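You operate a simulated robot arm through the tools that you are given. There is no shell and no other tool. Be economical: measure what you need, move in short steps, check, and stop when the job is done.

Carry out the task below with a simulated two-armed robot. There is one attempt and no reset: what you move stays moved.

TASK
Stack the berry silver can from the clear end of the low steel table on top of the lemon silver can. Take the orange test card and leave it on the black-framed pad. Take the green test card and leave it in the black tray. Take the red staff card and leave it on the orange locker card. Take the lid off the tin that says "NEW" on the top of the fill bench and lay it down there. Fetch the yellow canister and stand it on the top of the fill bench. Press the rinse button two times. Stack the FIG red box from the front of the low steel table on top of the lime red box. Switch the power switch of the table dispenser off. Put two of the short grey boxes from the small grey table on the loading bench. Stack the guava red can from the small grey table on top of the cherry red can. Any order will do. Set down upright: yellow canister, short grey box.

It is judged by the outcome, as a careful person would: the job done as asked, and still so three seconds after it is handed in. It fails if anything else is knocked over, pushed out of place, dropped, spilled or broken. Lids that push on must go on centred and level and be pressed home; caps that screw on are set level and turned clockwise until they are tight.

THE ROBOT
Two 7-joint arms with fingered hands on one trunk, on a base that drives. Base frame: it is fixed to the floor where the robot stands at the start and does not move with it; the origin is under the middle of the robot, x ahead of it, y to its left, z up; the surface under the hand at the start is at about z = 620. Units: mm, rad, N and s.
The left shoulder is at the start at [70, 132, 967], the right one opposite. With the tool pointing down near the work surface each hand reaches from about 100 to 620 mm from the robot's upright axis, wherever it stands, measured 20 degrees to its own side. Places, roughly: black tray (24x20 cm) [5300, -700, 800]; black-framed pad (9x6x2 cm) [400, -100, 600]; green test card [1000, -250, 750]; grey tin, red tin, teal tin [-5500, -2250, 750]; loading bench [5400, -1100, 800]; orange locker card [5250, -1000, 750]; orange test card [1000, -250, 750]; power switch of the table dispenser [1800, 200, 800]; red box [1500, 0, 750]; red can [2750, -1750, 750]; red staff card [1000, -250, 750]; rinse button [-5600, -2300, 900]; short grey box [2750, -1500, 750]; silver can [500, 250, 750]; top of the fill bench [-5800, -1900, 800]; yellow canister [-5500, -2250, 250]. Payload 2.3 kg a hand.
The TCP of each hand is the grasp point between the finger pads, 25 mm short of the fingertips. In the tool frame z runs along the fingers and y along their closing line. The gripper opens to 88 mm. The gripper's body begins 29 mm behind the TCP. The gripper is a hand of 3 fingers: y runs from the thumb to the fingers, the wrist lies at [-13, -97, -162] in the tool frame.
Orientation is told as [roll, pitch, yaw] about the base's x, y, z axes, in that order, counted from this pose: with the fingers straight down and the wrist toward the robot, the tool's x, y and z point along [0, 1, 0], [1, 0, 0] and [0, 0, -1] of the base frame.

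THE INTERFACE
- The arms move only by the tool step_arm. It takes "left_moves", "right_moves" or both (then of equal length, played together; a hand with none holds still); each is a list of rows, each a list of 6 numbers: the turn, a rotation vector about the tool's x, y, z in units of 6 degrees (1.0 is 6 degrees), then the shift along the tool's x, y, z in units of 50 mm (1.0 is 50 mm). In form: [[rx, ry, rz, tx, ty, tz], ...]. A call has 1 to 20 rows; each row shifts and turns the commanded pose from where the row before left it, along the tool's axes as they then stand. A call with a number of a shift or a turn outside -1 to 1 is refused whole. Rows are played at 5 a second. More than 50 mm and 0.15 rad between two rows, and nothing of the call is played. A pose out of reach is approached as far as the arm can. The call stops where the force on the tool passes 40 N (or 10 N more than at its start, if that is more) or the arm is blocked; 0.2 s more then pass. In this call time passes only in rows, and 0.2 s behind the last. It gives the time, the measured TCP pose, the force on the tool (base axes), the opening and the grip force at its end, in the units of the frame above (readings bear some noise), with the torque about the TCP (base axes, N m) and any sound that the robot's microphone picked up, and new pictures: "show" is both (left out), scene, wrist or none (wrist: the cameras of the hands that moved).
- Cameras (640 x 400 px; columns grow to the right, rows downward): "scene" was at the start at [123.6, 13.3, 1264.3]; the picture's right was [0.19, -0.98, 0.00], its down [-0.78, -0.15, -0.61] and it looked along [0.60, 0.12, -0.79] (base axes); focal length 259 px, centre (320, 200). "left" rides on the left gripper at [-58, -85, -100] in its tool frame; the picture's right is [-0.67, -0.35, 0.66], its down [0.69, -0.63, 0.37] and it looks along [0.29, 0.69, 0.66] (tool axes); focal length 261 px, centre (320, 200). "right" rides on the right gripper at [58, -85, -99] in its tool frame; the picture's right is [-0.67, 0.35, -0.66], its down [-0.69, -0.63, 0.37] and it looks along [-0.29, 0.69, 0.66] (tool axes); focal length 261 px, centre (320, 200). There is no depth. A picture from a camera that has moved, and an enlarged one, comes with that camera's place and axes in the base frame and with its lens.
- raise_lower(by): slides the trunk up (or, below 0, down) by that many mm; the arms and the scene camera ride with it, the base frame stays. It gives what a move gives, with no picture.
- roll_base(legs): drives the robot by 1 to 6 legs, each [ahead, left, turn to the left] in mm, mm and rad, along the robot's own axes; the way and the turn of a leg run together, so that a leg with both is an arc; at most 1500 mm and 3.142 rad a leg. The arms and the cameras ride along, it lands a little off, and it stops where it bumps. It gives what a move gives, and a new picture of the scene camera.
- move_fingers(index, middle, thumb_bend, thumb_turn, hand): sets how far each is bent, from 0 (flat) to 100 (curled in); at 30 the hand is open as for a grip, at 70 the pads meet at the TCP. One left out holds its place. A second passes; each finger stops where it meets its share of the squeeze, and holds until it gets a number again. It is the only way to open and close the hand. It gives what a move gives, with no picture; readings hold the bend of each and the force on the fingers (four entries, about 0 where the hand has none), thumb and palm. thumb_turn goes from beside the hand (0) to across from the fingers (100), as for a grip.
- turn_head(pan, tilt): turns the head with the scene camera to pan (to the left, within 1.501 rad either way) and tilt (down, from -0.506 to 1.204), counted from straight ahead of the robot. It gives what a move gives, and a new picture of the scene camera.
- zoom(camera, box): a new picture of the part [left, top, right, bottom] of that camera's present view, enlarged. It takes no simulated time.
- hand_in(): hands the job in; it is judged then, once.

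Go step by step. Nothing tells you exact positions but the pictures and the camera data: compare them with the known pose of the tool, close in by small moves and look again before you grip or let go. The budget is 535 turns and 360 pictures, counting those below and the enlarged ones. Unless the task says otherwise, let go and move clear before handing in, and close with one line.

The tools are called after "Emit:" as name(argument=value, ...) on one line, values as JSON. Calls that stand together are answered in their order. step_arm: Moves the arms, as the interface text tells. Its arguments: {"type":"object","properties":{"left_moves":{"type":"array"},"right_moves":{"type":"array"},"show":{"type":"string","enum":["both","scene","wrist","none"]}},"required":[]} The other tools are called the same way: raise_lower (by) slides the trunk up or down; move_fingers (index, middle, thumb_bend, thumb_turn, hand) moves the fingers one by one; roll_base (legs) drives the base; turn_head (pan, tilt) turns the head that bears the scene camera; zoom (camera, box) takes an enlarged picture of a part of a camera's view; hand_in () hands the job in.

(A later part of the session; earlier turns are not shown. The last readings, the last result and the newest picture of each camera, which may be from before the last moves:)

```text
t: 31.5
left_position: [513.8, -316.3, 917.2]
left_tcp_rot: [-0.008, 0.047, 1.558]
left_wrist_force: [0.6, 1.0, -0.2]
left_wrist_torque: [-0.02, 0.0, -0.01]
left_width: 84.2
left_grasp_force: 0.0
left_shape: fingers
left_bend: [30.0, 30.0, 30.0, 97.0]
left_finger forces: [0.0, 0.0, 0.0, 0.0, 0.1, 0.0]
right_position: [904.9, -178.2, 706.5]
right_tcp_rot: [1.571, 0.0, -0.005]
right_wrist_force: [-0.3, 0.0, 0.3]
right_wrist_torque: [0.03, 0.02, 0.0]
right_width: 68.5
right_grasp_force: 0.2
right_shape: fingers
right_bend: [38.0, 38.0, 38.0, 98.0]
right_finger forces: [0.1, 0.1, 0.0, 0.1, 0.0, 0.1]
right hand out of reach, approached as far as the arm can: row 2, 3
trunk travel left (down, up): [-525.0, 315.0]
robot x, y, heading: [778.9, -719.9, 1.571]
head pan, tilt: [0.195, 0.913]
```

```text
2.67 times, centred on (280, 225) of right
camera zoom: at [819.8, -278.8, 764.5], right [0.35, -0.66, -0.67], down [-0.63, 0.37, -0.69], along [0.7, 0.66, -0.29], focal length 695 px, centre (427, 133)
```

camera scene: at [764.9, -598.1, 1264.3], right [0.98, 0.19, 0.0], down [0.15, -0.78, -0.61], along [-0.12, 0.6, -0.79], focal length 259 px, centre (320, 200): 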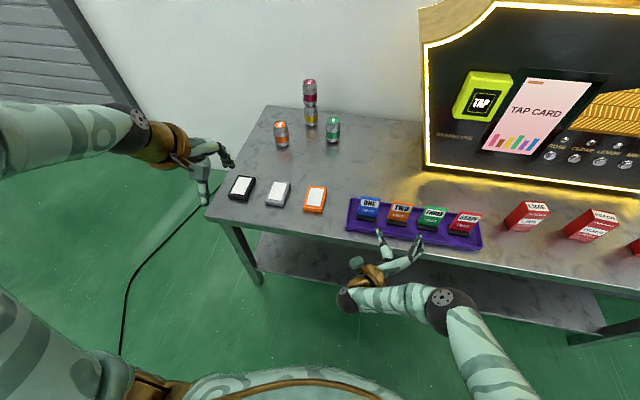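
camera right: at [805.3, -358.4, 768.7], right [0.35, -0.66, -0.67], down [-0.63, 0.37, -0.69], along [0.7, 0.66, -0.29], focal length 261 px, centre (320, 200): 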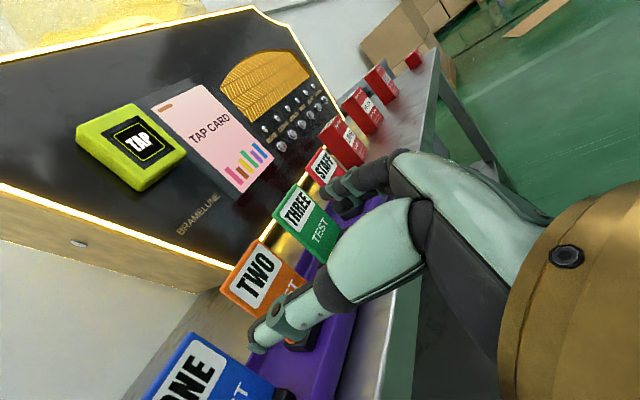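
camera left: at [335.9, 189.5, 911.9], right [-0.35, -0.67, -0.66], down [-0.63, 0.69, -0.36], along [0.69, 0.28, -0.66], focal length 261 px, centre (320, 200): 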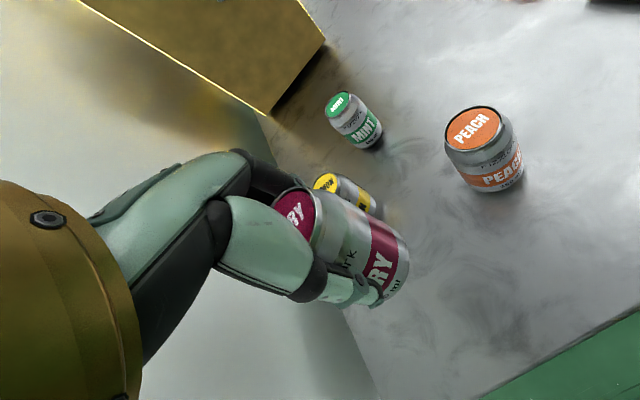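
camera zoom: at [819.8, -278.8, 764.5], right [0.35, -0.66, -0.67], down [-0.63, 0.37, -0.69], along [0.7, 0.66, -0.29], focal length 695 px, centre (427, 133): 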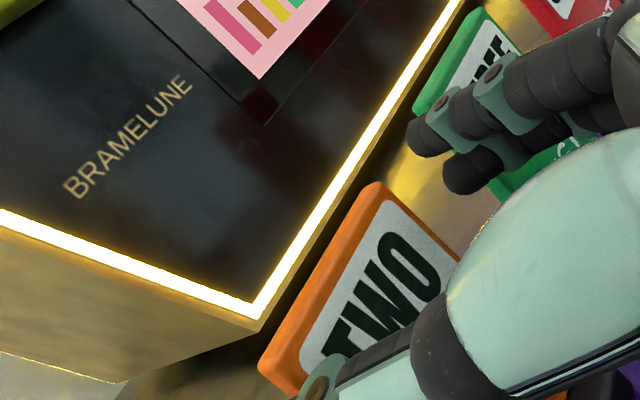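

The arm reached its limit. I'll withdraw the hand slightly, drive the base forward 90 mm, then reposition.

Emit:
step_arm(right_moves=[[0, 0, 0, -0.08, -0.05, -0.6], [0, 0, 0, -0.08, -0.05, -0.9], [0, 0, 0, 0, 0, -0.8]], show="none")

Emit:
roll_base(legs=[[90, 0, 0]])

Emit:
zoom(camera="scene", box=[340, 200, 468, 280])

```text
t: 32.3
left_position: [513.1, -316.9, 915.2]
left_tcp_rot: [-0.008, 0.049, 1.56]
left_wrist_force: [-0.4, -0.1, 0.4]
left_wrist_torque: [0.04, 0.01, 0.02]
left_width: 84.6
left_grasp_force: 0.1
left_shape: fingers
left_bend: [30.0, 30.0, 30.0, 97.0]
left_finger forces: [0.0, 0.0, 0.0, 0.0, 0.0, 0.0]
right_position: [897.8, -294.5, 698.7]
right_tcp_rot: [1.574, -0.002, -0.003]
right_wrist_force: [-0.2, -0.2, 0.1]
right_wrist_torque: [0.04, -0.01, 0.02]
right_width: 68.4
right_grasp_force: 0.0
right_shape: fingers
right_bend: [38.0, 38.0, 38.0, 98.0]
right_finger forces: [0.0, 0.0, 0.0, 0.0, 0.0, 0.1]
trunk travel left (down, up): [-525.0, 315.0]
robot x, y, heading: [775.6, -721.6, 1.569]
head pan, tilt: [0.195, 0.913]
```

```text
t: 33.4
left_position: [512.8, -228.2, 917.5]
left_tcp_rot: [-0.008, 0.047, 1.559]
left_wrist_force: [-0.3, 1.1, -0.3]
left_wrist_torque: [0.0, -0.01, 0.02]
left_width: 84.5
left_grasp_force: 0.1
left_shape: fingers
left_bend: [30.0, 30.0, 30.0, 97.0]
left_finger forces: [0.0, 0.1, 0.1, 0.0, 0.0, 0.0]
right_position: [898.3, -205.6, 697.6]
right_tcp_rot: [1.57, -0.002, -0.001]
right_wrist_force: [-0.3, -0.6, 0.2]
right_wrist_torque: [0.03, -0.01, -0.04]
right_width: 68.2
right_grasp_force: 0.0
right_shape: fingers
right_bend: [38.0, 38.0, 38.0, 98.0]
right_finger forces: [0.0, 0.1, 0.0, 0.0, 0.0, 0.1]
trunk travel left (down, up): [-525.0, 315.0]
robot x, y, heading: [779.4, -631.8, 1.574]
head pan, tilt: [0.195, 0.913]
camera scene: at [763.0, -510.1, 1264.3], right [0.98, 0.19, 0.0], down [0.15, -0.78, -0.61], along [-0.12, 0.6, -0.79], focal length 259 px, centre (320, 200)
```

scene: 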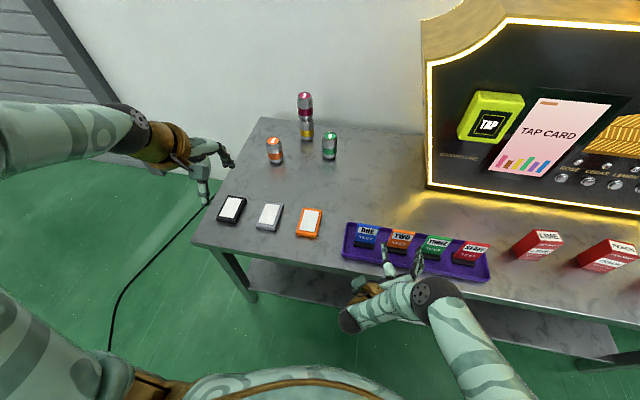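

```text
5.00 times, centred on (404, 240) of scene
camera zoom: at [763.0, -510.1, 1264.3], right [0.98, 0.19, 0.0], down [0.15, -0.78, -0.61], along [-0.12, 0.6, -0.79], focal length 1296 px, centre (-100, 0)
```

zoom: 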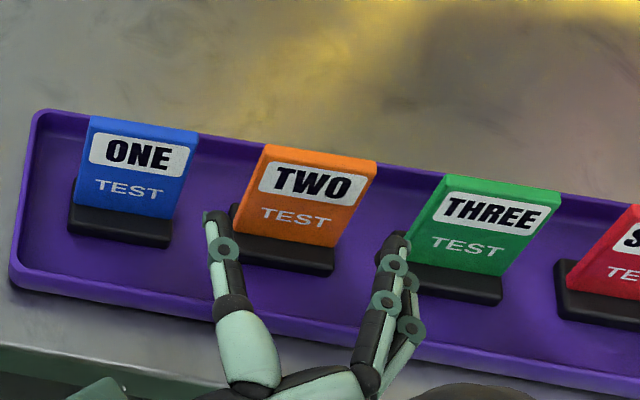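

Well centred now. Advance to the card plane.

Emit:
step_arm(right_moves=[[0, 0, 0, 0, 0, 0.5], [0, 0, 0, 0, 0, 0.46]], show="none")

Emit:
zoom(camera="scene", box=[360, 210, 456, 270])

```text
t: 34.0
left_position: [512.9, -228.7, 916.3]
left_tcp_rot: [-0.009, 0.048, 1.558]
left_wrist_force: [0.4, 0.8, 1.4]
left_wrist_torque: [0.0, 0.0, 0.01]
left_width: 84.5
left_grasp_force: 0.0
left_shape: fingers
left_bend: [30.0, 30.0, 30.0, 97.0]
left_finger forces: [0.1, 0.0, 0.1, 0.0, 0.1, 0.1]
right_position: [899.1, -155.5, 697.1]
right_tcp_rot: [1.57, -0.002, -0.002]
right_wrist_force: [-0.7, 0.1, -0.1]
right_wrist_torque: [0.0, 0.02, 0.01]
right_width: 68.3
right_grasp_force: 0.0
right_shape: fingers
right_bend: [38.0, 38.0, 38.0, 98.0]
right_finger forces: [0.0, 0.0, 0.1, 0.0, 0.0, 0.0]
trunk travel left (down, up): [-525.0, 315.0]
robot x, y, heading: [777.4, -634.5, 1.57]
head pan, tilt: [0.195, 0.913]
```

```text
6.67 times, centred on (408, 240) of scene
camera zoom: at [763.0, -509.3, 1264.2], right [0.98, 0.19, 0.0], down [0.15, -0.78, -0.61], along [-0.12, 0.6, -0.79], focal length 1728 px, centre (-267, -67)
```

zoom: 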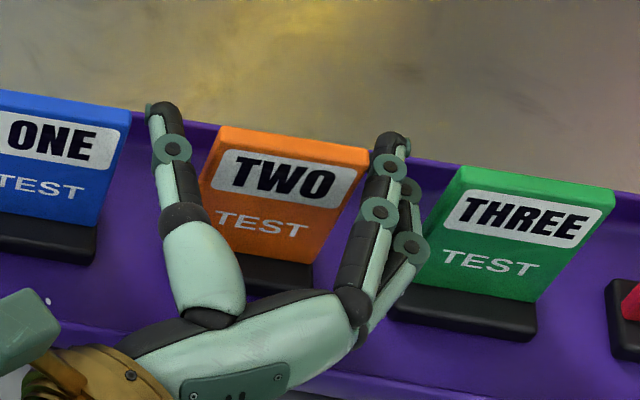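

Fingers straddle the orange card. Close.

Emit:
move_fingers(hand="right", index=58, middle=58, thumb_bend=58)

Emit:
zoom(camera="scene", box=[360, 210, 456, 270])

```text
t: 35.0
left_position: [513.1, -228.2, 916.0]
left_tcp_rot: [-0.008, 0.047, 1.559]
left_wrist_force: [0.7, 0.4, -0.4]
left_wrist_torque: [0.0, -0.04, 0.02]
left_width: 84.7
left_grasp_force: 0.0
left_shape: fingers
left_bend: [30.0, 30.0, 30.0, 97.0]
left_finger forces: [0.0, 0.0, 0.0, 0.0, 0.1, 0.0]
right_position: [899.5, -156.9, 697.0]
right_tcp_rot: [1.571, -0.002, -0.002]
right_wrist_force: [0.7, -0.5, 0.0]
right_wrist_torque: [0.0, -0.03, -0.01]
right_width: 47.3
right_grasp_force: 10.5
right_shape: fingers
right_bend: [47.0, 55.0, 49.0, 97.0]
right_finger forces: [8.6, 1.6, 0.1, 0.0, 10.2, 0.0]
trunk travel left (down, up): [-525.0, 315.0]
robot x, y, heading: [778.2, -632.8, 1.568]
head pan, tilt: [0.195, 0.913]
```

```text
6.67 times, centred on (408, 240) of scene
camera zoom: at [763.1, -509.7, 1264.3], right [0.98, 0.19, 0.0], down [0.15, -0.78, -0.61], along [-0.12, 0.6, -0.79], focal length 1728 px, centre (-267, -67)
```

zoom: 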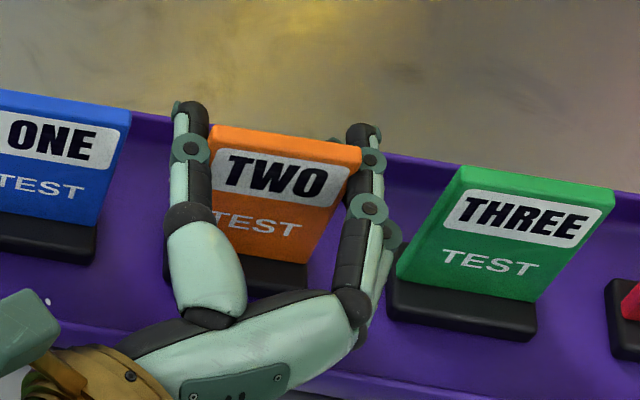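

Emit:
move_fingers(hand="right", index=66, middle=66, thumb_bend=66)

Emit:
step_arm(right_moves=[[0, 0, 0, 0.3, 0, 0], [0, 0, 0, 0.5, 0, 0], [0, 0, 0, 0.9, 0, 0], [0, 0, 0, 0.9, 0, 0]], show="scene")

Emit:
zoom(camera="scene", box=[340, 170, 468, 250])

```text
t: 36.0
left_position: [513.9, -228.3, 916.6]
left_tcp_rot: [-0.009, 0.047, 1.558]
left_wrist_force: [0.7, -0.7, 0.7]
left_wrist_torque: [0.01, -0.03, 0.01]
left_width: 84.4
left_grasp_force: 0.0
left_shape: fingers
left_bend: [30.0, 30.0, 30.0, 97.0]
left_finger forces: [0.0, 0.0, 0.1, 0.1, 0.1, 0.0]
right_position: [899.7, -157.0, 698.3]
right_tcp_rot: [1.571, -0.002, -0.003]
right_wrist_force: [-0.6, 1.2, 0.4]
right_wrist_torque: [0.02, 0.01, -0.02]
right_width: 45.2
right_grasp_force: 19.8
right_shape: fingers
right_bend: [49.0, 59.0, 51.0, 96.0]
right_finger forces: [13.4, 6.6, 0.0, 0.0, 20.1, 0.0]
trunk travel left (down, up): [-525.0, 315.0]
robot x, y, heading: [780.2, -632.6, 1.57]
head pan, tilt: [0.195, 0.913]
```

```text
t: 37.0
left_position: [513.7, -228.6, 916.9]
left_tcp_rot: [-0.008, 0.046, 1.559]
left_wrist_force: [-0.3, 0.1, -1.0]
left_wrist_torque: [0.02, -0.01, -0.01]
left_width: 84.5
left_grasp_force: 0.0
left_shape: fingers
left_bend: [30.0, 30.0, 30.0, 97.0]
left_finger forces: [0.1, 0.0, 0.1, 0.0, 0.0, 0.1]
right_position: [898.1, -158.7, 829.3]
right_tcp_rot: [1.569, -0.001, -0.001]
right_wrist_force: [-0.9, 0.8, -0.3]
right_wrist_torque: [-0.01, -0.01, 0.02]
right_width: 45.2
right_grasp_force: 19.9
right_shape: fingers
right_bend: [49.0, 59.0, 51.0, 96.0]
right_finger forces: [13.3, 6.5, 0.0, 0.1, 20.0, 0.1]
trunk travel left (down, up): [-525.0, 315.0]
robot x, y, heading: [776.1, -632.6, 1.571]
head pan, tilt: [0.195, 0.913]
camera scene: at [763.0, -510.3, 1264.3], right [0.98, 0.19, 0.0], down [0.15, -0.78, -0.61], along [-0.12, 0.6, -0.79], focal length 259 px, centre (320, 200)
```

scene: 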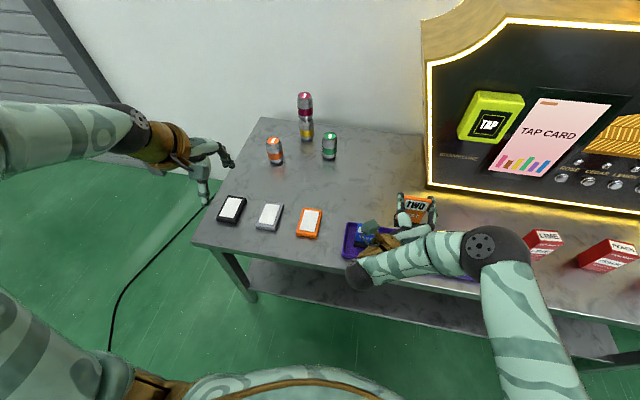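

```text
5.00 times, centred on (404, 210) of scene
camera zoom: at [763.0, -510.3, 1264.3], right [0.98, 0.19, 0.0], down [0.15, -0.78, -0.61], along [-0.12, 0.6, -0.79], focal length 1296 px, centre (-100, 150)
```

zoom: 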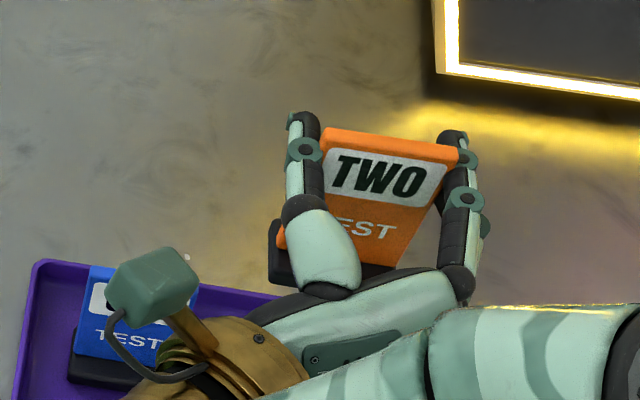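

The black foot seems to have come along with the card. Checking via wrist camera.

Emit:
zoom(camera="right", box=[120, 100, 480, 325])

Emit:
zoom(camera="scene", box=[336, 180, 496, 290])

```text
1.78 times, centred on (300, 212) of right
camera zoom: at [812.3, -258.2, 886.5], right [0.35, -0.66, -0.67], down [-0.63, 0.37, -0.69], along [0.7, 0.66, -0.28], focal length 463 px, centre (356, 178)
```

zoom: 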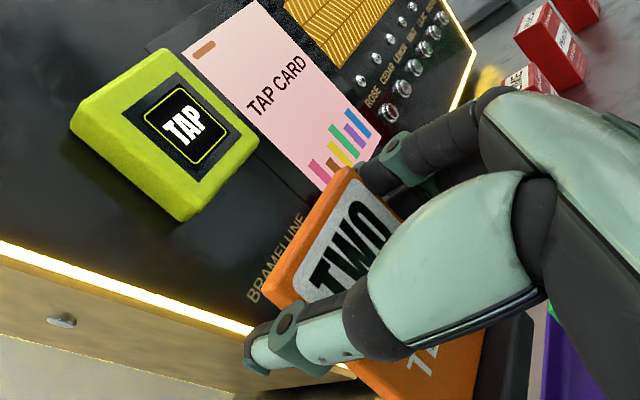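

```text
3.64 times, centred on (416, 235) of scene
camera zoom: at [763.0, -510.3, 1264.3], right [0.98, 0.19, 0.0], down [0.15, -0.78, -0.61], along [-0.12, 0.6, -0.79], focal length 942 px, centre (-29, 73)
```

zoom: 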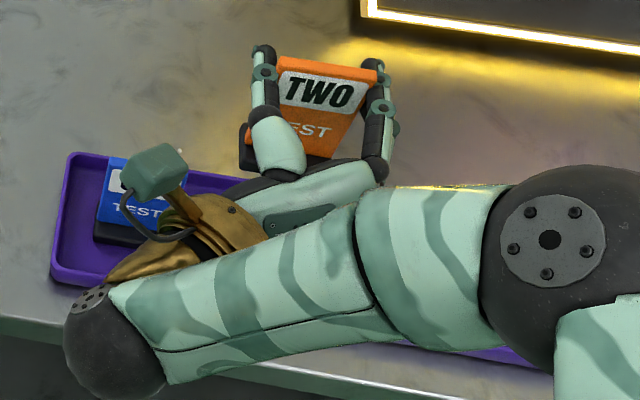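

The card has its own foot and stands by itself, so it can stand on the pad (pad's long side along y, so I'll approach facing +x from the start pose). Raise a bit, then drive back there.

Emit:
step_arm(right_moves=[[0, 0, 0, 0.9, 0, 0]], show="none")

Emit:
roll_base(legs=[[-60, 0, 0], [0, 0, -1.57], [-860, 0, 0], [0, 700, 0]])

```text
t: 37.4
left_position: [513.0, -229.2, 916.4]
left_tcp_rot: [-0.009, 0.047, 1.558]
left_wrist_force: [0.2, -0.4, 0.0]
left_wrist_torque: [0.01, 0.02, 0.0]
left_width: 84.4
left_grasp_force: 0.1
left_shape: fingers
left_bend: [30.0, 30.0, 30.0, 97.0]
left_finger forces: [0.1, 0.1, 0.0, 0.0, 0.0, 0.1]
right_position: [899.4, -156.3, 873.0]
right_tcp_rot: [1.571, -0.003, -0.001]
right_wrist_force: [0.2, -1.2, -0.9]
right_wrist_torque: [-0.03, 0.0, 0.01]
right_width: 45.2
right_grasp_force: 19.6
right_shape: fingers
right_bend: [49.0, 59.0, 51.0, 96.0]
right_finger forces: [13.4, 6.7, 0.2, 0.0, 20.0, 0.0]
trunk travel left (down, up): [-525.0, 315.0]
robot x, y, heading: [776.6, -634.2, 1.57]
head pan, tilt: [0.195, 0.913]
```

```text
t: 49.7
left_position: [339.7, 266.3, 916.0]
left_tcp_rot: [-0.008, 0.046, -0.015]
left_wrist_force: [-0.5, 0.2, 0.0]
left_wrist_torque: [-0.01, -0.01, 0.01]
left_width: 84.5
left_grasp_force: 0.0
left_shape: fingers
left_bend: [30.0, 30.0, 30.0, 97.0]
left_finger forces: [0.0, 0.1, 0.0, 0.1, 0.1, 0.1]
right_position: [410.3, -118.2, 874.3]
right_tcp_rot: [1.57, -0.002, -1.578]
right_wrist_force: [0.8, 0.2, -0.6]
right_wrist_torque: [0.03, 0.02, 0.01]
right_width: 44.9
right_grasp_force: 19.6
right_shape: fingers
right_bend: [49.0, 59.0, 51.0, 96.0]
right_finger forces: [13.0, 6.4, 0.0, 0.0, 19.7, 0.0]
trunk travel left (down, up): [-525.0, 315.0]
robot x, y, heading: [-66.1, 2.8, -0.012]
head pan, tilt: [0.195, 0.913]
camera scene: at [58.1, 16.3, 1264.3], right [0.19, -0.98, 0.0], down [-0.78, -0.15, -0.61], along [0.6, 0.12, -0.79], focal length 259 px, centre (320, 200)
```

scene: 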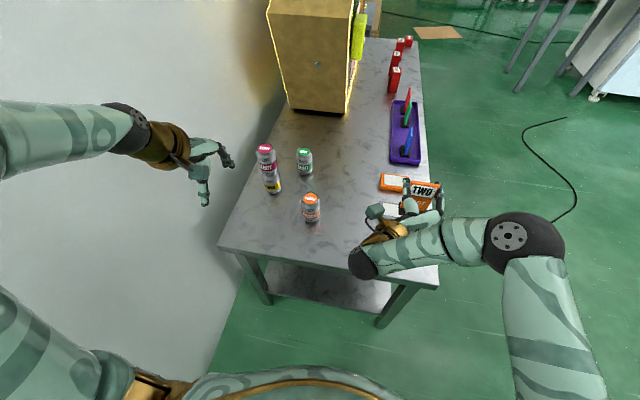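

Arrived with the card above the pad area, but my arm hides the pad. I'll use the left wrist camera to view it.

Emit:
step_arm(left_moves=[[0, 0, 0, -0.9, 0, -0.2], [0, 0, 0, -0.9, 0, -0.2], [0, 0, 0, -0.9, 0, -0.2]], show="wrist")

```text
t: 50.5
left_position: [352.0, 134.7, 943.2]
left_tcp_rot: [-0.011, 0.049, -0.016]
left_wrist_force: [-1.2, -0.7, -0.3]
left_wrist_torque: [-0.01, 0.0, -0.03]
left_width: 84.4
left_grasp_force: 0.0
left_shape: fingers
left_bend: [30.0, 30.0, 30.0, 97.0]
left_finger forces: [0.0, 0.0, 0.1, 0.0, 0.0, 0.1]
left hand out of reach, approached as far as the arm can: row 3
right_position: [409.8, -119.4, 872.7]
right_tcp_rot: [1.57, -0.003, -1.577]
right_wrist_force: [0.4, -0.4, -0.5]
right_wrist_torque: [-0.02, 0.0, 0.01]
right_width: 44.9
right_grasp_force: 19.6
right_shape: fingers
right_bend: [49.0, 59.0, 51.0, 96.0]
right_finger forces: [13.0, 6.4, 0.0, 0.0, 19.7, 0.0]
trunk travel left (down, up): [-525.0, 315.0]
robot x, y, heading: [-64.5, 3.0, -0.004]
head pan, tilt: [0.195, 0.913]
camera left: at [272.2, 79.4, 1047.0], right [-0.39, -0.67, -0.63], down [-0.64, 0.69, -0.34], along [0.66, 0.27, -0.7], focal length 261 px, centre (320, 200)
```

left: 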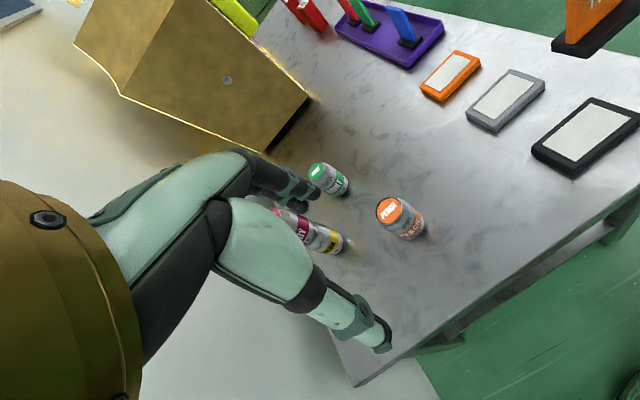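

The pad centre is at [410, −111], long side along y. I'll shift +8 in y and lower to ~12 mm above, then inspect.

Emit:
step_arm(right_moves=[[0, 0, 0, -0.74, -0.08, 0], [0, 0, 0, -0.74, -0.08, 0], [0, 0, 0, -0.74, 0, 0], [0, 0, 0, -0.6, 0, 0]], show="none")

Emit:
zoom(camera="left", box=[480, 50, 640, 150])

Emit:
zoom(camera="scene", box=[336, 180, 464, 260])

```text
t: 51.5
left_position: [351.9, 134.8, 944.4]
left_tcp_rot: [-0.008, 0.05, -0.015]
left_wrist_force: [-0.3, -0.1, 0.5]
left_wrist_torque: [0.02, -0.01, 0.03]
left_width: 84.7
left_grasp_force: 0.0
left_shape: fingers
left_bend: [30.0, 30.0, 30.0, 97.0]
left_finger forces: [0.0, 0.0, 0.1, 0.0, 0.0, 0.0]
right_position: [410.7, -110.7, 730.8]
right_tcp_rot: [1.571, -0.001, -1.576]
right_wrist_force: [0.1, -0.5, -1.3]
right_wrist_torque: [-0.01, -0.03, 0.02]
right_width: 45.1
right_grasp_force: 19.6
right_shape: fingers
right_bend: [49.0, 59.0, 51.0, 96.0]
right_finger forces: [13.0, 6.5, 0.0, 0.0, 19.5, 0.1]
trunk travel left (down, up): [-525.0, 315.0]
robot x, y, heading: [-68.3, 4.5, -0.005]
head pan, tilt: [0.195, 0.913]
```

```text
4.00 times, centred on (560, 100) of left
camera zoom: at [271.9, 79.3, 1047.2], right [-0.39, -0.67, -0.63], down [-0.64, 0.69, -0.34], along [0.67, 0.27, -0.7], focal length 1043 px, centre (-640, 600)
```

zoom: 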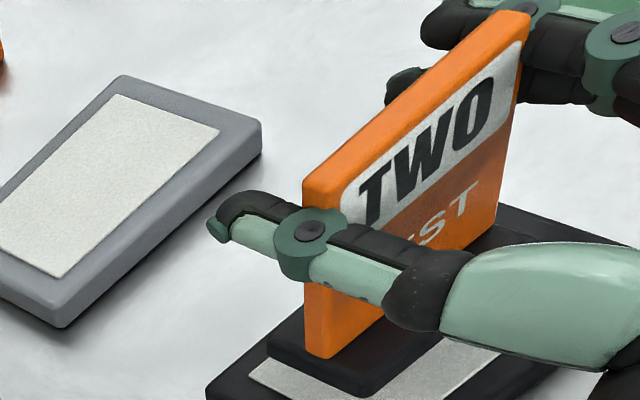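

```text
5.00 times, centred on (400, 220) of scene
camera zoom: at [58.3, 16.4, 1264.3], right [0.19, -0.98, 0.0], down [-0.78, -0.15, -0.61], along [0.6, 0.12, -0.79], focal length 1296 px, centre (-80, 100)
```

zoom: 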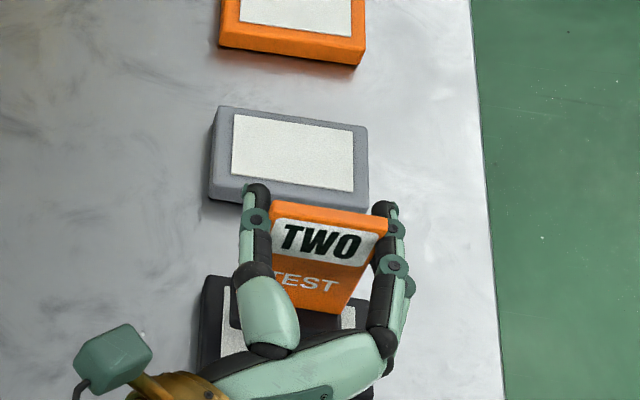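

The foot is ~8 mm too far ahead. I'll correct and lower until contact.

Emit:
step_arm(right_moves=[[0, 0, 0, -0.08, 0, -0.16], [0, 0, 0, -0.1, 0, 0]], show="none")

Emit:
zoom(camera="left", box=[480, 80, 640, 180])

```text
t: 52.1
left_position: [352.4, 135.3, 943.6]
left_tcp_rot: [-0.009, 0.049, -0.015]
left_wrist_force: [-0.8, -0.2, 0.2]
left_wrist_torque: [-0.02, -0.01, -0.01]
left_width: 84.3
left_grasp_force: 0.0
left_shape: fingers
left_bend: [30.0, 30.0, 30.0, 97.0]
left_finger forces: [0.0, 0.0, 0.0, 0.1, 0.1, 0.1]
right_position: [402.7, -109.9, 724.0]
right_tcp_rot: [1.572, -0.002, -1.579]
right_wrist_force: [-0.3, -0.5, -0.2]
right_wrist_torque: [-0.03, 0.01, -0.01]
right_width: 45.0
right_grasp_force: 19.6
right_shape: fingers
right_bend: [49.0, 59.0, 51.0, 96.0]
right_finger forces: [13.0, 6.4, 0.0, 0.0, 19.5, 0.0]
trunk travel left (down, up): [-525.0, 315.0]
robot x, y, heading: [-65.9, 2.0, -0.009]
head pan, tilt: [0.195, 0.913]
```

```text
4.00 times, centred on (560, 130) of left
camera zoom: at [271.8, 79.4, 1047.1], right [-0.39, -0.67, -0.63], down [-0.64, 0.69, -0.34], along [0.67, 0.27, -0.7], focal length 1043 px, centre (-640, 480)
```

zoom: 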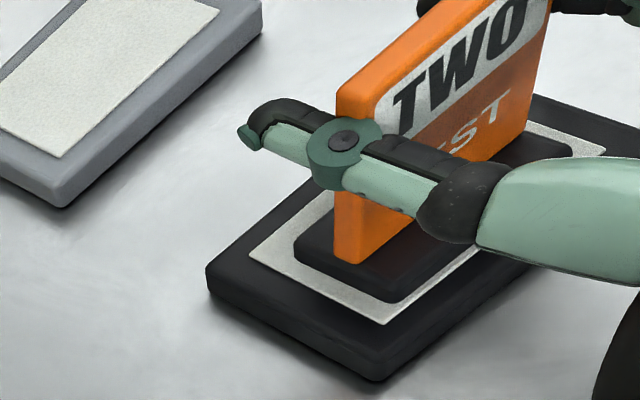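

Well centred over the white field. Lowering slowly to contact.

Emit:
step_arm(right_moves=[[0, 0, 0, -0.07, 0, 0], [0, 0, 0, -0.06, 0, 0], [0, 0, 0, -0.05, 0, 0]], show="none")

Emit:
zoom(camera="left", box=[480, 80, 640, 180])

```text
t: 52.9
left_position: [352.3, 135.9, 943.8]
left_tcp_rot: [-0.008, 0.049, -0.016]
left_wrist_force: [-0.3, 0.3, 0.6]
left_wrist_torque: [0.03, -0.03, -0.03]
left_width: 84.3
left_grasp_force: 0.0
left_shape: fingers
left_bend: [30.0, 30.0, 30.0, 97.0]
left_finger forces: [0.0, 0.0, 0.0, 0.1, 0.1, 0.0]
right_position: [401.5, -109.6, 714.0]
right_tcp_rot: [1.57, -0.003, -1.576]
right_wrist_force: [0.0, 0.7, -1.1]
right_wrist_torque: [0.04, 0.01, 0.03]
right_width: 45.0
right_grasp_force: 20.1
right_shape: fingers
right_bend: [49.0, 59.0, 51.0, 96.0]
right_finger forces: [13.0, 6.5, 0.1, 0.0, 19.5, 0.0]
trunk travel left (down, up): [-525.0, 315.0]
robot x, y, heading: [-66.5, 2.8, -0.003]
head pan, tilt: [0.195, 0.913]
```

```text
4.00 times, centred on (560, 130) of left
camera zoom: at [271.7, 79.3, 1047.2], right [-0.39, -0.67, -0.63], down [-0.64, 0.69, -0.34], along [0.67, 0.27, -0.7], focal length 1043 px, centre (-640, 480)
```

zoom: 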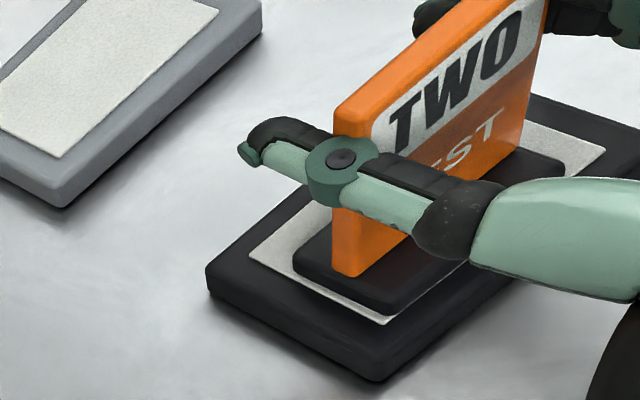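

Emit:
step_arm(right_moves=[[0, 0, 0, -0.03, 0, 0], [0, 0, 0, -0.03, 0, 0], [0, 0, 0, -0.03, 0, 0]], show="none")

```text
t: 53.7
left_position: [349.9, 135.9, 945.3]
left_tcp_rot: [-0.01, 0.045, -0.015]
left_wrist_force: [0.5, -0.7, -0.7]
left_wrist_torque: [0.01, -0.04, 0.01]
left_width: 84.5
left_grasp_force: 0.1
left_shape: fingers
left_bend: [30.0, 30.0, 30.0, 97.0]
left_finger forces: [0.1, 0.0, 0.0, 0.0, 0.0, 0.0]
right_position: [400.4, -109.1, 711.2]
right_tcp_rot: [1.576, -0.004, -1.577]
right_wrist_force: [-1.5, 0.7, 11.8]
right_wrist_torque: [-0.2, -0.11, -0.02]
right_width: 45.0
right_grasp_force: 19.3
right_shape: fingers
right_bend: [49.0, 59.0, 51.0, 95.0]
right_finger forces: [12.2, 6.8, 0.0, 0.1, 20.2, 0.1]
trunk travel left (down, up): [-525.0, 315.0]
robot x, y, heading: [-66.5, 4.2, -0.005]
head pan, tilt: [0.195, 0.913]
```

In contact. Release and withdraw straight back.

Emit:
move_fingers(hand="right", index=32, middle=32, thumb_bend=32)

Emit:
step_arm(right_moves=[[0, 0, 0, 0.02, 0, -0.4], [0, 0, 0, 0, 0, -0.9], [0, 0, 0, 0, 0, -0.7], [0, 0, 0, 0.9, 0, 0], [0, 0, 0, 0.9, 0, 0], [0, 0, 0, 0.9, 0, 0]], show="scene")

Emit:
zoom(camera="left", box=[480, 80, 640, 180])

```text
t: 54.7
left_position: [351.7, 134.3, 944.7]
left_tcp_rot: [-0.009, 0.048, -0.017]
left_wrist_force: [-0.5, -0.7, 0.5]
left_wrist_torque: [-0.01, 0.01, 0.0]
left_width: 84.7
left_grasp_force: 0.0
left_shape: fingers
left_bend: [30.0, 30.0, 30.0, 97.0]
left_finger forces: [0.1, 0.0, 0.1, 0.0, 0.0, 0.0]
right_position: [402.1, -109.6, 708.1]
right_tcp_rot: [1.57, -0.002, -1.578]
right_wrist_force: [0.3, 0.0, -0.5]
right_wrist_torque: [0.02, 0.02, 0.02]
right_width: 80.0
right_grasp_force: 0.0
right_shape: fingers
right_bend: [32.0, 32.0, 32.0, 97.0]
right_finger forces: [0.0, 0.0, 0.1, 0.0, 0.0, 0.1]
trunk travel left (down, up): [-525.0, 315.0]
robot x, y, heading: [-58.9, 3.0, -0.005]
head pan, tilt: [0.195, 0.913]
```

```text
t: 56.1
left_position: [350.9, 135.0, 943.4]
left_tcp_rot: [-0.008, 0.047, -0.015]
left_wrist_force: [0.4, 0.3, 0.3]
left_wrist_torque: [-0.01, -0.03, 0.02]
left_width: 84.6
left_grasp_force: 0.1
left_shape: fingers
left_bend: [30.0, 30.0, 30.0, 97.0]
left_finger forces: [0.1, 0.0, 0.1, 0.0, 0.1, 0.1]
right_position: [319.2, -121.1, 844.4]
right_tcp_rot: [1.572, -0.002, -1.579]
right_wrist_force: [-0.1, 0.0, 0.0]
right_wrist_torque: [-0.03, -0.01, -0.03]
right_width: 80.3
right_grasp_force: 0.1
right_shape: fingers
right_bend: [32.0, 32.0, 32.0, 97.0]
right_finger forces: [0.0, 0.1, 0.1, 0.0, 0.0, 0.2]
right hand out of reach, approached as far as the arm can: row 3, 4
trunk travel left (down, up): [-525.0, 315.0]
robot x, y, heading: [-65.5, 2.8, -0.006]
head pan, tilt: [0.195, 0.913]
camera scene: at [57.4, 16.1, 1264.3], right [0.19, -0.98, 0.0], down [-0.78, -0.15, -0.61], along [0.6, 0.12, -0.79], focal length 259 px, centre (320, 200)
```

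scene: 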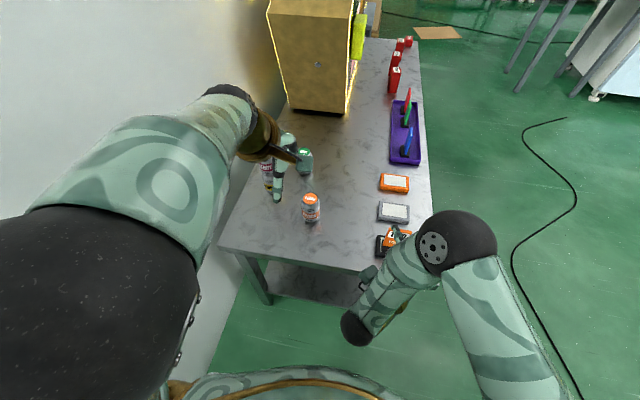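

```text
4.00 times, centred on (560, 130) of left
camera zoom: at [271.1, 79.1, 1047.4], right [-0.39, -0.67, -0.63], down [-0.64, 0.69, -0.34], along [0.67, 0.27, -0.7], focal length 1043 px, centre (-640, 480)
```

zoom: 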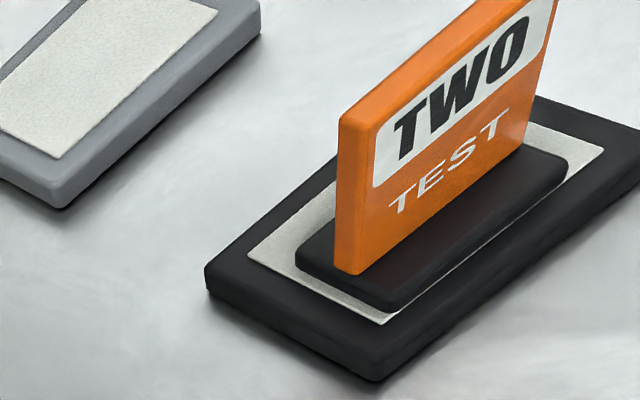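

The orange card stands on the black-framed pad. Next: the red boxes and the dispenser further along the table.

Emit:
roll_base(legs=[[0, -640, 0], [1420, 0, 0], [0, 0, 1.575]])

```text
t: 70.2
left_position: [1224.9, -222.5, 944.7]
left_tcp_rot: [-0.009, 0.05, 1.555]
left_wrist_force: [-0.5, -0.8, 0.3]
left_wrist_torque: [0.03, -0.02, 0.02]
left_width: 84.4
left_grasp_force: 0.1
left_shape: fingers
left_bend: [30.0, 30.0, 30.0, 97.0]
left_finger forces: [0.2, 0.1, 0.0, 0.0, 0.0, 0.0]
right_position: [1480.6, -255.2, 842.0]
right_tcp_rot: [1.571, 0.0, -0.007]
right_wrist_force: [0.9, 0.8, -1.3]
right_wrist_torque: [-0.01, 0.0, 0.02]
right_width: 80.4
right_grasp_force: 0.1
right_shape: fingers
right_bend: [32.0, 32.0, 32.0, 97.0]
right_finger forces: [0.0, 0.0, 0.1, 0.0, 0.0, 0.0]
trunk travel left (down, up): [-525.0, 315.0]
robot x, y, heading: [1359.8, -641.5, 1.566]
head pan, tilt: [0.195, 0.913]
camera scene: at [1341.4, -518.6, 1264.3], right [0.98, 0.19, 0.0], down [0.15, -0.78, -0.61], along [-0.11, 0.6, -0.79], focal length 259 px, centre (320, 200)
```

scene: 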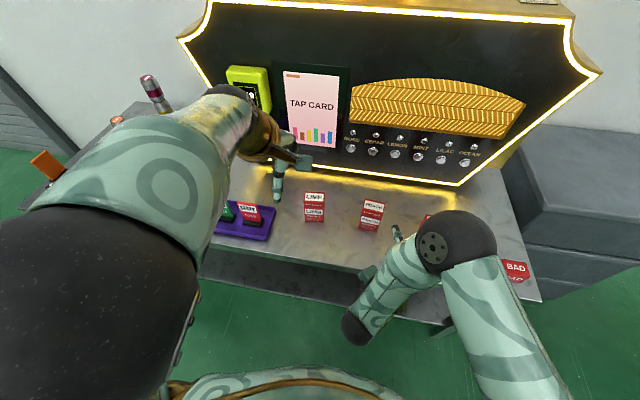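

FIG is hidden behind my right arm. I'll turn the right hand back to pointing down and up out of the way, then strafe right for a view.

Emit:
step_arm(right_moves=[[0.82, -0.82, -0.82, 0.3, 0, 0], [0.82, -0.82, -0.82, 0.3, 0, 0], [0.82, -0.82, -0.82, 0, 0, 0], [0.82, -0.82, -0.82, 0, 0, 0], [0.82, -0.82, -0.82, 0, 0, 0], [0.82, -0.82, -0.82, 0, 0, 0], [0.82, -0.82, -0.82, 0, 0, 0], [0.82, -0.82, -0.82, 0, 0, 0], [0.82, -0.82, -0.82, 0, 0, 0], [0.82, -0.82, -0.82, 0, 0, 0], [0.82, -0.82, -0.82, 0, 0, 0], [0.82, -0.82, -0.82, 0, 0, 0], [0.82, -0.82, -0.82, 0, 0, 0], [0.82, -0.82, -0.82, 0, 0, 0], [0.07, -0.07, -0.07, 0, 0, 0]], show="none")

Emit:
roll_base(legs=[[0, -100, 0]])

Emit:
turn_head(pan=0.0, tilt=0.8)

```text
t: 73.4
left_position: [1225.0, -223.5, 943.0]
left_tcp_rot: [-0.008, 0.048, 1.555]
left_wrist_force: [-0.7, -0.8, -0.6]
left_wrist_torque: [0.02, 0.01, 0.03]
left_width: 84.4
left_grasp_force: 0.0
left_shape: fingers
left_bend: [30.0, 30.0, 30.0, 97.0]
left_finger forces: [0.0, 0.0, 0.1, 0.0, 0.0, 0.0]
right_position: [1468.1, -236.8, 865.2]
right_tcp_rot: [-0.003, 0.0, 1.564]
right_wrist_force: [0.8, 0.1, 0.4]
right_wrist_torque: [-0.02, -0.02, -0.02]
right_width: 80.3
right_grasp_force: 0.0
right_shape: fingers
right_bend: [32.0, 32.0, 32.0, 97.0]
right_finger forces: [0.0, 0.0, 0.0, 0.0, 0.1, 0.1]
right hand out of reach, approached as far as the arm can: row 5, 6, 7
trunk travel left (down, up): [-525.0, 315.0]
robot x, y, heading: [1358.4, -639.9, 1.567]
head pan, tilt: [0.195, 0.913]
```

```text
t: 74.5
left_position: [1323.9, -224.0, 941.0]
left_tcp_rot: [-0.009, 0.05, 1.553]
left_wrist_force: [-0.3, 0.7, -0.8]
left_wrist_torque: [-0.01, -0.02, -0.01]
left_width: 84.5
left_grasp_force: 0.1
left_shape: fingers
left_bend: [30.0, 30.0, 30.0, 97.0]
left_finger forces: [0.0, 0.1, 0.1, 0.0, 0.0, 0.1]
right_position: [1567.4, -237.0, 865.1]
right_tcp_rot: [-0.002, 0.002, 1.563]
right_wrist_force: [-0.1, -0.4, 0.0]
right_wrist_torque: [0.0, -0.01, -0.01]
right_width: 80.1
right_grasp_force: 0.0
right_shape: fingers
right_bend: [32.0, 32.0, 32.0, 97.0]
right_finger forces: [0.0, 0.1, 0.0, 0.1, 0.0, 0.0]
trunk travel left (down, up): [-525.0, 315.0]
robot x, y, heading: [1460.0, -643.9, 1.566]
head pan, tilt: [0.195, 0.913]
camera scene: at [1441.5, -519.3, 1264.3], right [0.98, 0.19, 0.0], down [0.15, -0.78, -0.61], along [-0.11, 0.6, -0.79], focal length 259 px, centre (320, 200)
```

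scene: 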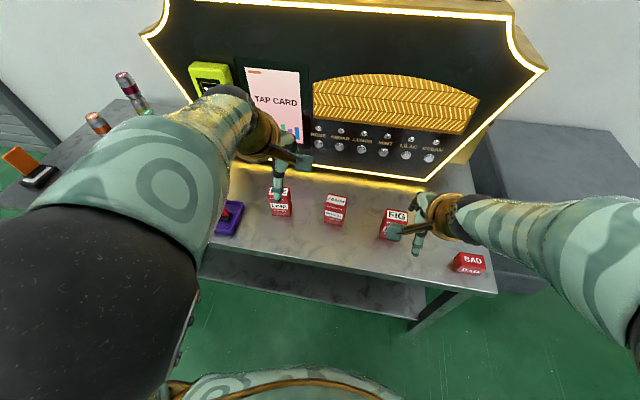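

```text
t: 75.2
left_position: [1326.2, -223.5, 944.7]
left_tcp_rot: [-0.011, 0.049, 1.554]
left_wrist_force: [0.0, 0.0, 0.6]
left_wrist_torque: [0.02, 0.01, -0.03]
left_width: 84.5
left_grasp_force: 0.0
left_shape: fingers
left_bend: [30.0, 30.0, 30.0, 97.0]
left_finger forces: [0.0, 0.0, 0.0, 0.0, 0.1, 0.0]
right_position: [1568.5, -237.1, 864.9]
right_tcp_rot: [-0.001, 0.0, 1.564]
right_wrist_force: [0.4, 0.5, 0.8]
right_wrist_torque: [0.03, -0.01, -0.01]
right_width: 80.5
right_grasp_force: 0.0
right_shape: fingers
right_bend: [32.0, 32.0, 32.0, 97.0]
right_finger forces: [0.0, 0.1, 0.0, 0.0, 0.0, 0.0]
trunk travel left (down, up): [-525.0, 315.0]
robot x, y, heading: [1454.2, -640.5, 1.564]
head pan, tilt: [0.0, 0.799]
camera scene: at [1456.8, -512.1, 1273.1], right [1.0, -0.01, 0.0], down [0.0, -0.72, -0.7], along [0.0, 0.7, -0.72], focal length 259 px, centre (320, 200)
```

scene: 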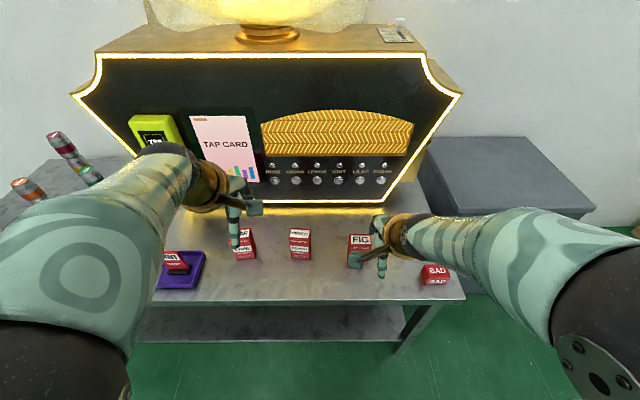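

Emit:
zoom(camera="right", box=[0, 0, 640, 400])

Emit:
zoom(camera="scene", box=[220, 200, 460, 300])

```text
1.00 times, centred on (320, 200) of right (not enlarged: the box is as wide or as high as the picture)
camera zoom: at [1509.8, -321.8, 964.4], right [0.67, 0.34, 0.66], down [0.68, -0.63, -0.36], along [0.29, 0.69, -0.66], focal length 261 px, centre (320, 200)
```

zoom: 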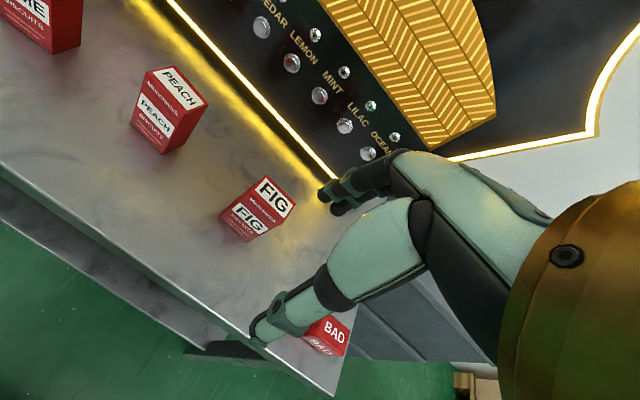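

```text
2.67 times, centred on (340, 250) of scene
camera zoom: at [1456.8, -512.1, 1273.1], right [1.0, -0.01, 0.0], down [0.0, -0.72, -0.7], along [0.0, 0.7, -0.72], focal length 691 px, centre (267, 67)
```

zoom: 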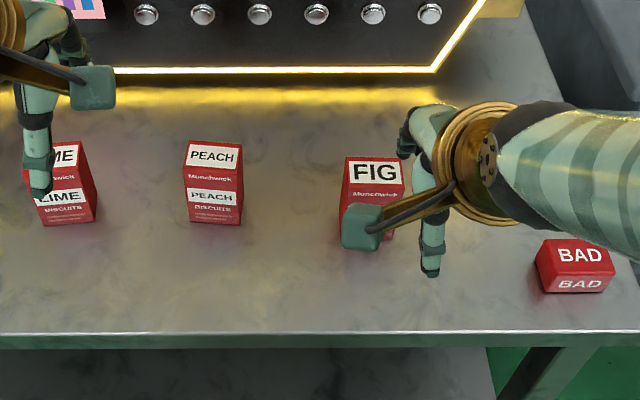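

Emit:
zoom(camera="right", box=[100, 40, 340, 260])

```text
1.82 times, centred on (220, 150) of right
camera zoom: at [1509.8, -321.8, 964.4], right [0.67, 0.34, 0.66], down [0.68, -0.63, -0.36], along [0.29, 0.69, -0.66], focal length 474 px, centre (502, 291)
```

zoom: 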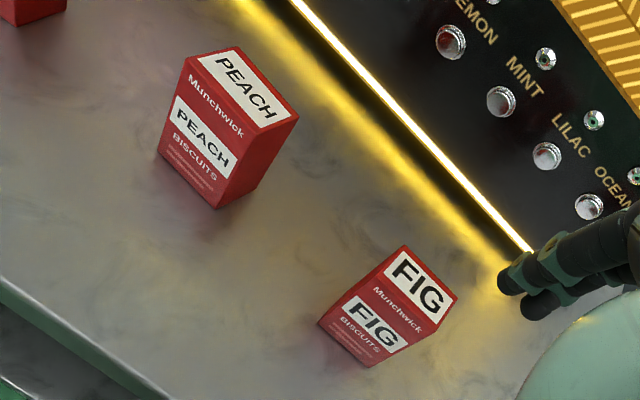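

FIG box: x≈1538–1588, y≈−133…−104, top z≈722. I'll move the right hand over it and the left hand out to the side.

Emit:
step_arm(left_moves=[[0, 0, 0, 0.9, 0, 0], [0, 0, 0, 0.9, 0, 0], [0, 0, 0, 0.9, 0, 0]], right_moves=[[0, 0, 0, 0.04, 0.8, 0.4], [0, 0, 0, 0.04, 0.8, 0.4], [0, 0, 0, 0.04, 0.78, 0.4]], show="both")

```text
t: 76.0
left_position: [1188.2, -222.1, 942.1]
left_tcp_rot: [-0.012, 0.051, 1.552]
left_wrist_force: [-0.4, 0.6, -0.2]
left_wrist_torque: [0.0, -0.03, -0.02]
left_width: 84.4
left_grasp_force: 0.1
left_shape: fingers
left_bend: [30.0, 30.0, 30.0, 97.0]
left_finger forces: [0.0, 0.0, 0.0, 0.0, 0.1, 0.0]
right_position: [1562.5, -115.2, 805.3]
right_tcp_rot: [-0.003, 0.001, 1.565]
right_wrist_force: [1.0, -0.1, -0.1]
right_wrist_torque: [0.01, -0.01, -0.03]
right_width: 80.4
right_grasp_force: 0.1
right_shape: fingers
right_bend: [32.0, 32.0, 32.0, 97.0]
right_finger forces: [0.0, 0.1, 0.0, 0.0, 0.0, 0.2]
trunk travel left (down, up): [-525.0, 315.0]
robot x, y, heading: [1456.4, -647.0, 1.566]
head pan, tilt: [0.0, 0.799]
camera scene: at [1455.1, -510.5, 1272.9], right [1.0, -0.01, 0.0], down [0.0, -0.72, -0.7], along [0.0, 0.7, -0.72], focal length 259 px, centre (320, 200)
camera right: at [1504.2, -201.3, 903.9], right [0.67, 0.35, 0.66], down [0.68, -0.64, -0.36], along [0.29, 0.69, -0.66], focal length 261 px, centre (320, 200)
camera left: at [1244.5, -302.9, 1046.4], right [0.67, -0.39, -0.63], down [-0.69, -0.64, -0.34], along [-0.27, 0.67, -0.7], focal length 261 px, centre (320, 200)
```

scene: 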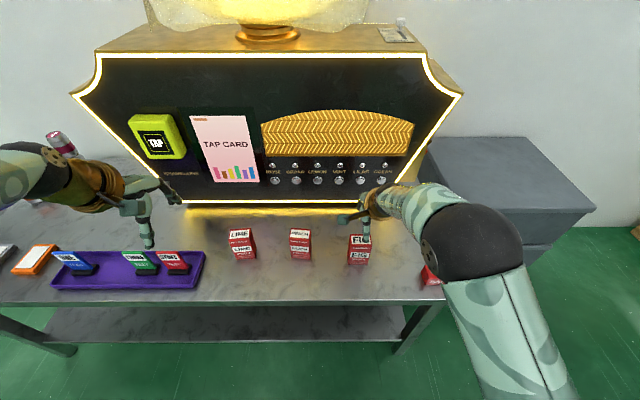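
right: 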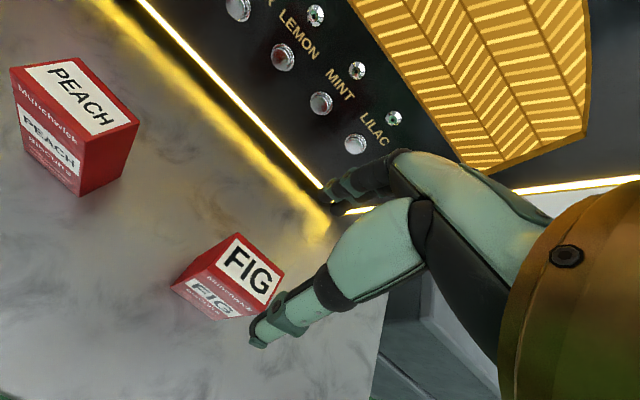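
left: 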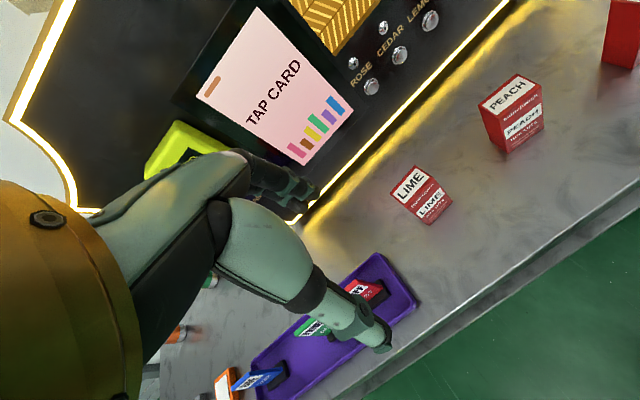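

Right hand is over FIG (centre [1560, −120]). Lower to TCP z≈700 and grip.

Emit:
step_arm(right_moves=[[0, 0, 0, 0.03, -0.08, 0.7], [0, 0, 0, 0, 0, 0.8], [0, 0, 0, 0, 0, 0.6]], show="wrist")

```text
t: 76.8
left_position: [1190.6, -222.6, 944.1]
left_tcp_rot: [-0.01, 0.049, 1.553]
left_wrist_force: [0.0, 0.5, 0.5]
left_wrist_torque: [-0.02, -0.03, -0.01]
left_width: 84.7
left_grasp_force: 0.1
left_shape: fingers
left_bend: [30.0, 30.0, 30.0, 97.0]
left_finger forces: [0.0, 0.1, 0.0, 0.1, 0.1, 0.0]
right_position: [1560.1, -119.0, 698.8]
right_tcp_rot: [-0.003, 0.002, 1.564]
right_wrist_force: [0.2, -0.4, -0.7]
right_wrist_torque: [-0.01, 0.0, -0.04]
right_width: 80.4
right_grasp_force: 0.0
right_shape: fingers
right_bend: [32.0, 32.0, 32.0, 97.0]
right_finger forces: [0.0, 0.0, 0.0, 0.1, 0.0, 0.0]
trunk travel left (down, up): [-525.0, 315.0]
robot x, y, heading: [1455.2, -643.5, 1.567]
head pan, tilt: [0.0, 0.799]
camera right: at [1501.6, -205.8, 798.6], right [0.67, 0.34, 0.66], down [0.68, -0.63, -0.36], along [0.29, 0.69, -0.66], focal length 261 px, centre (320, 200)
```

right: 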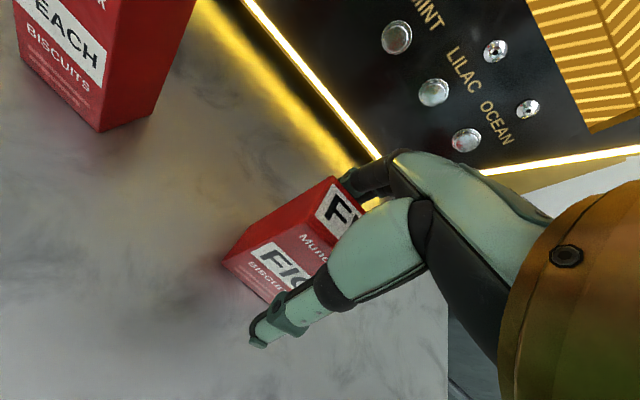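

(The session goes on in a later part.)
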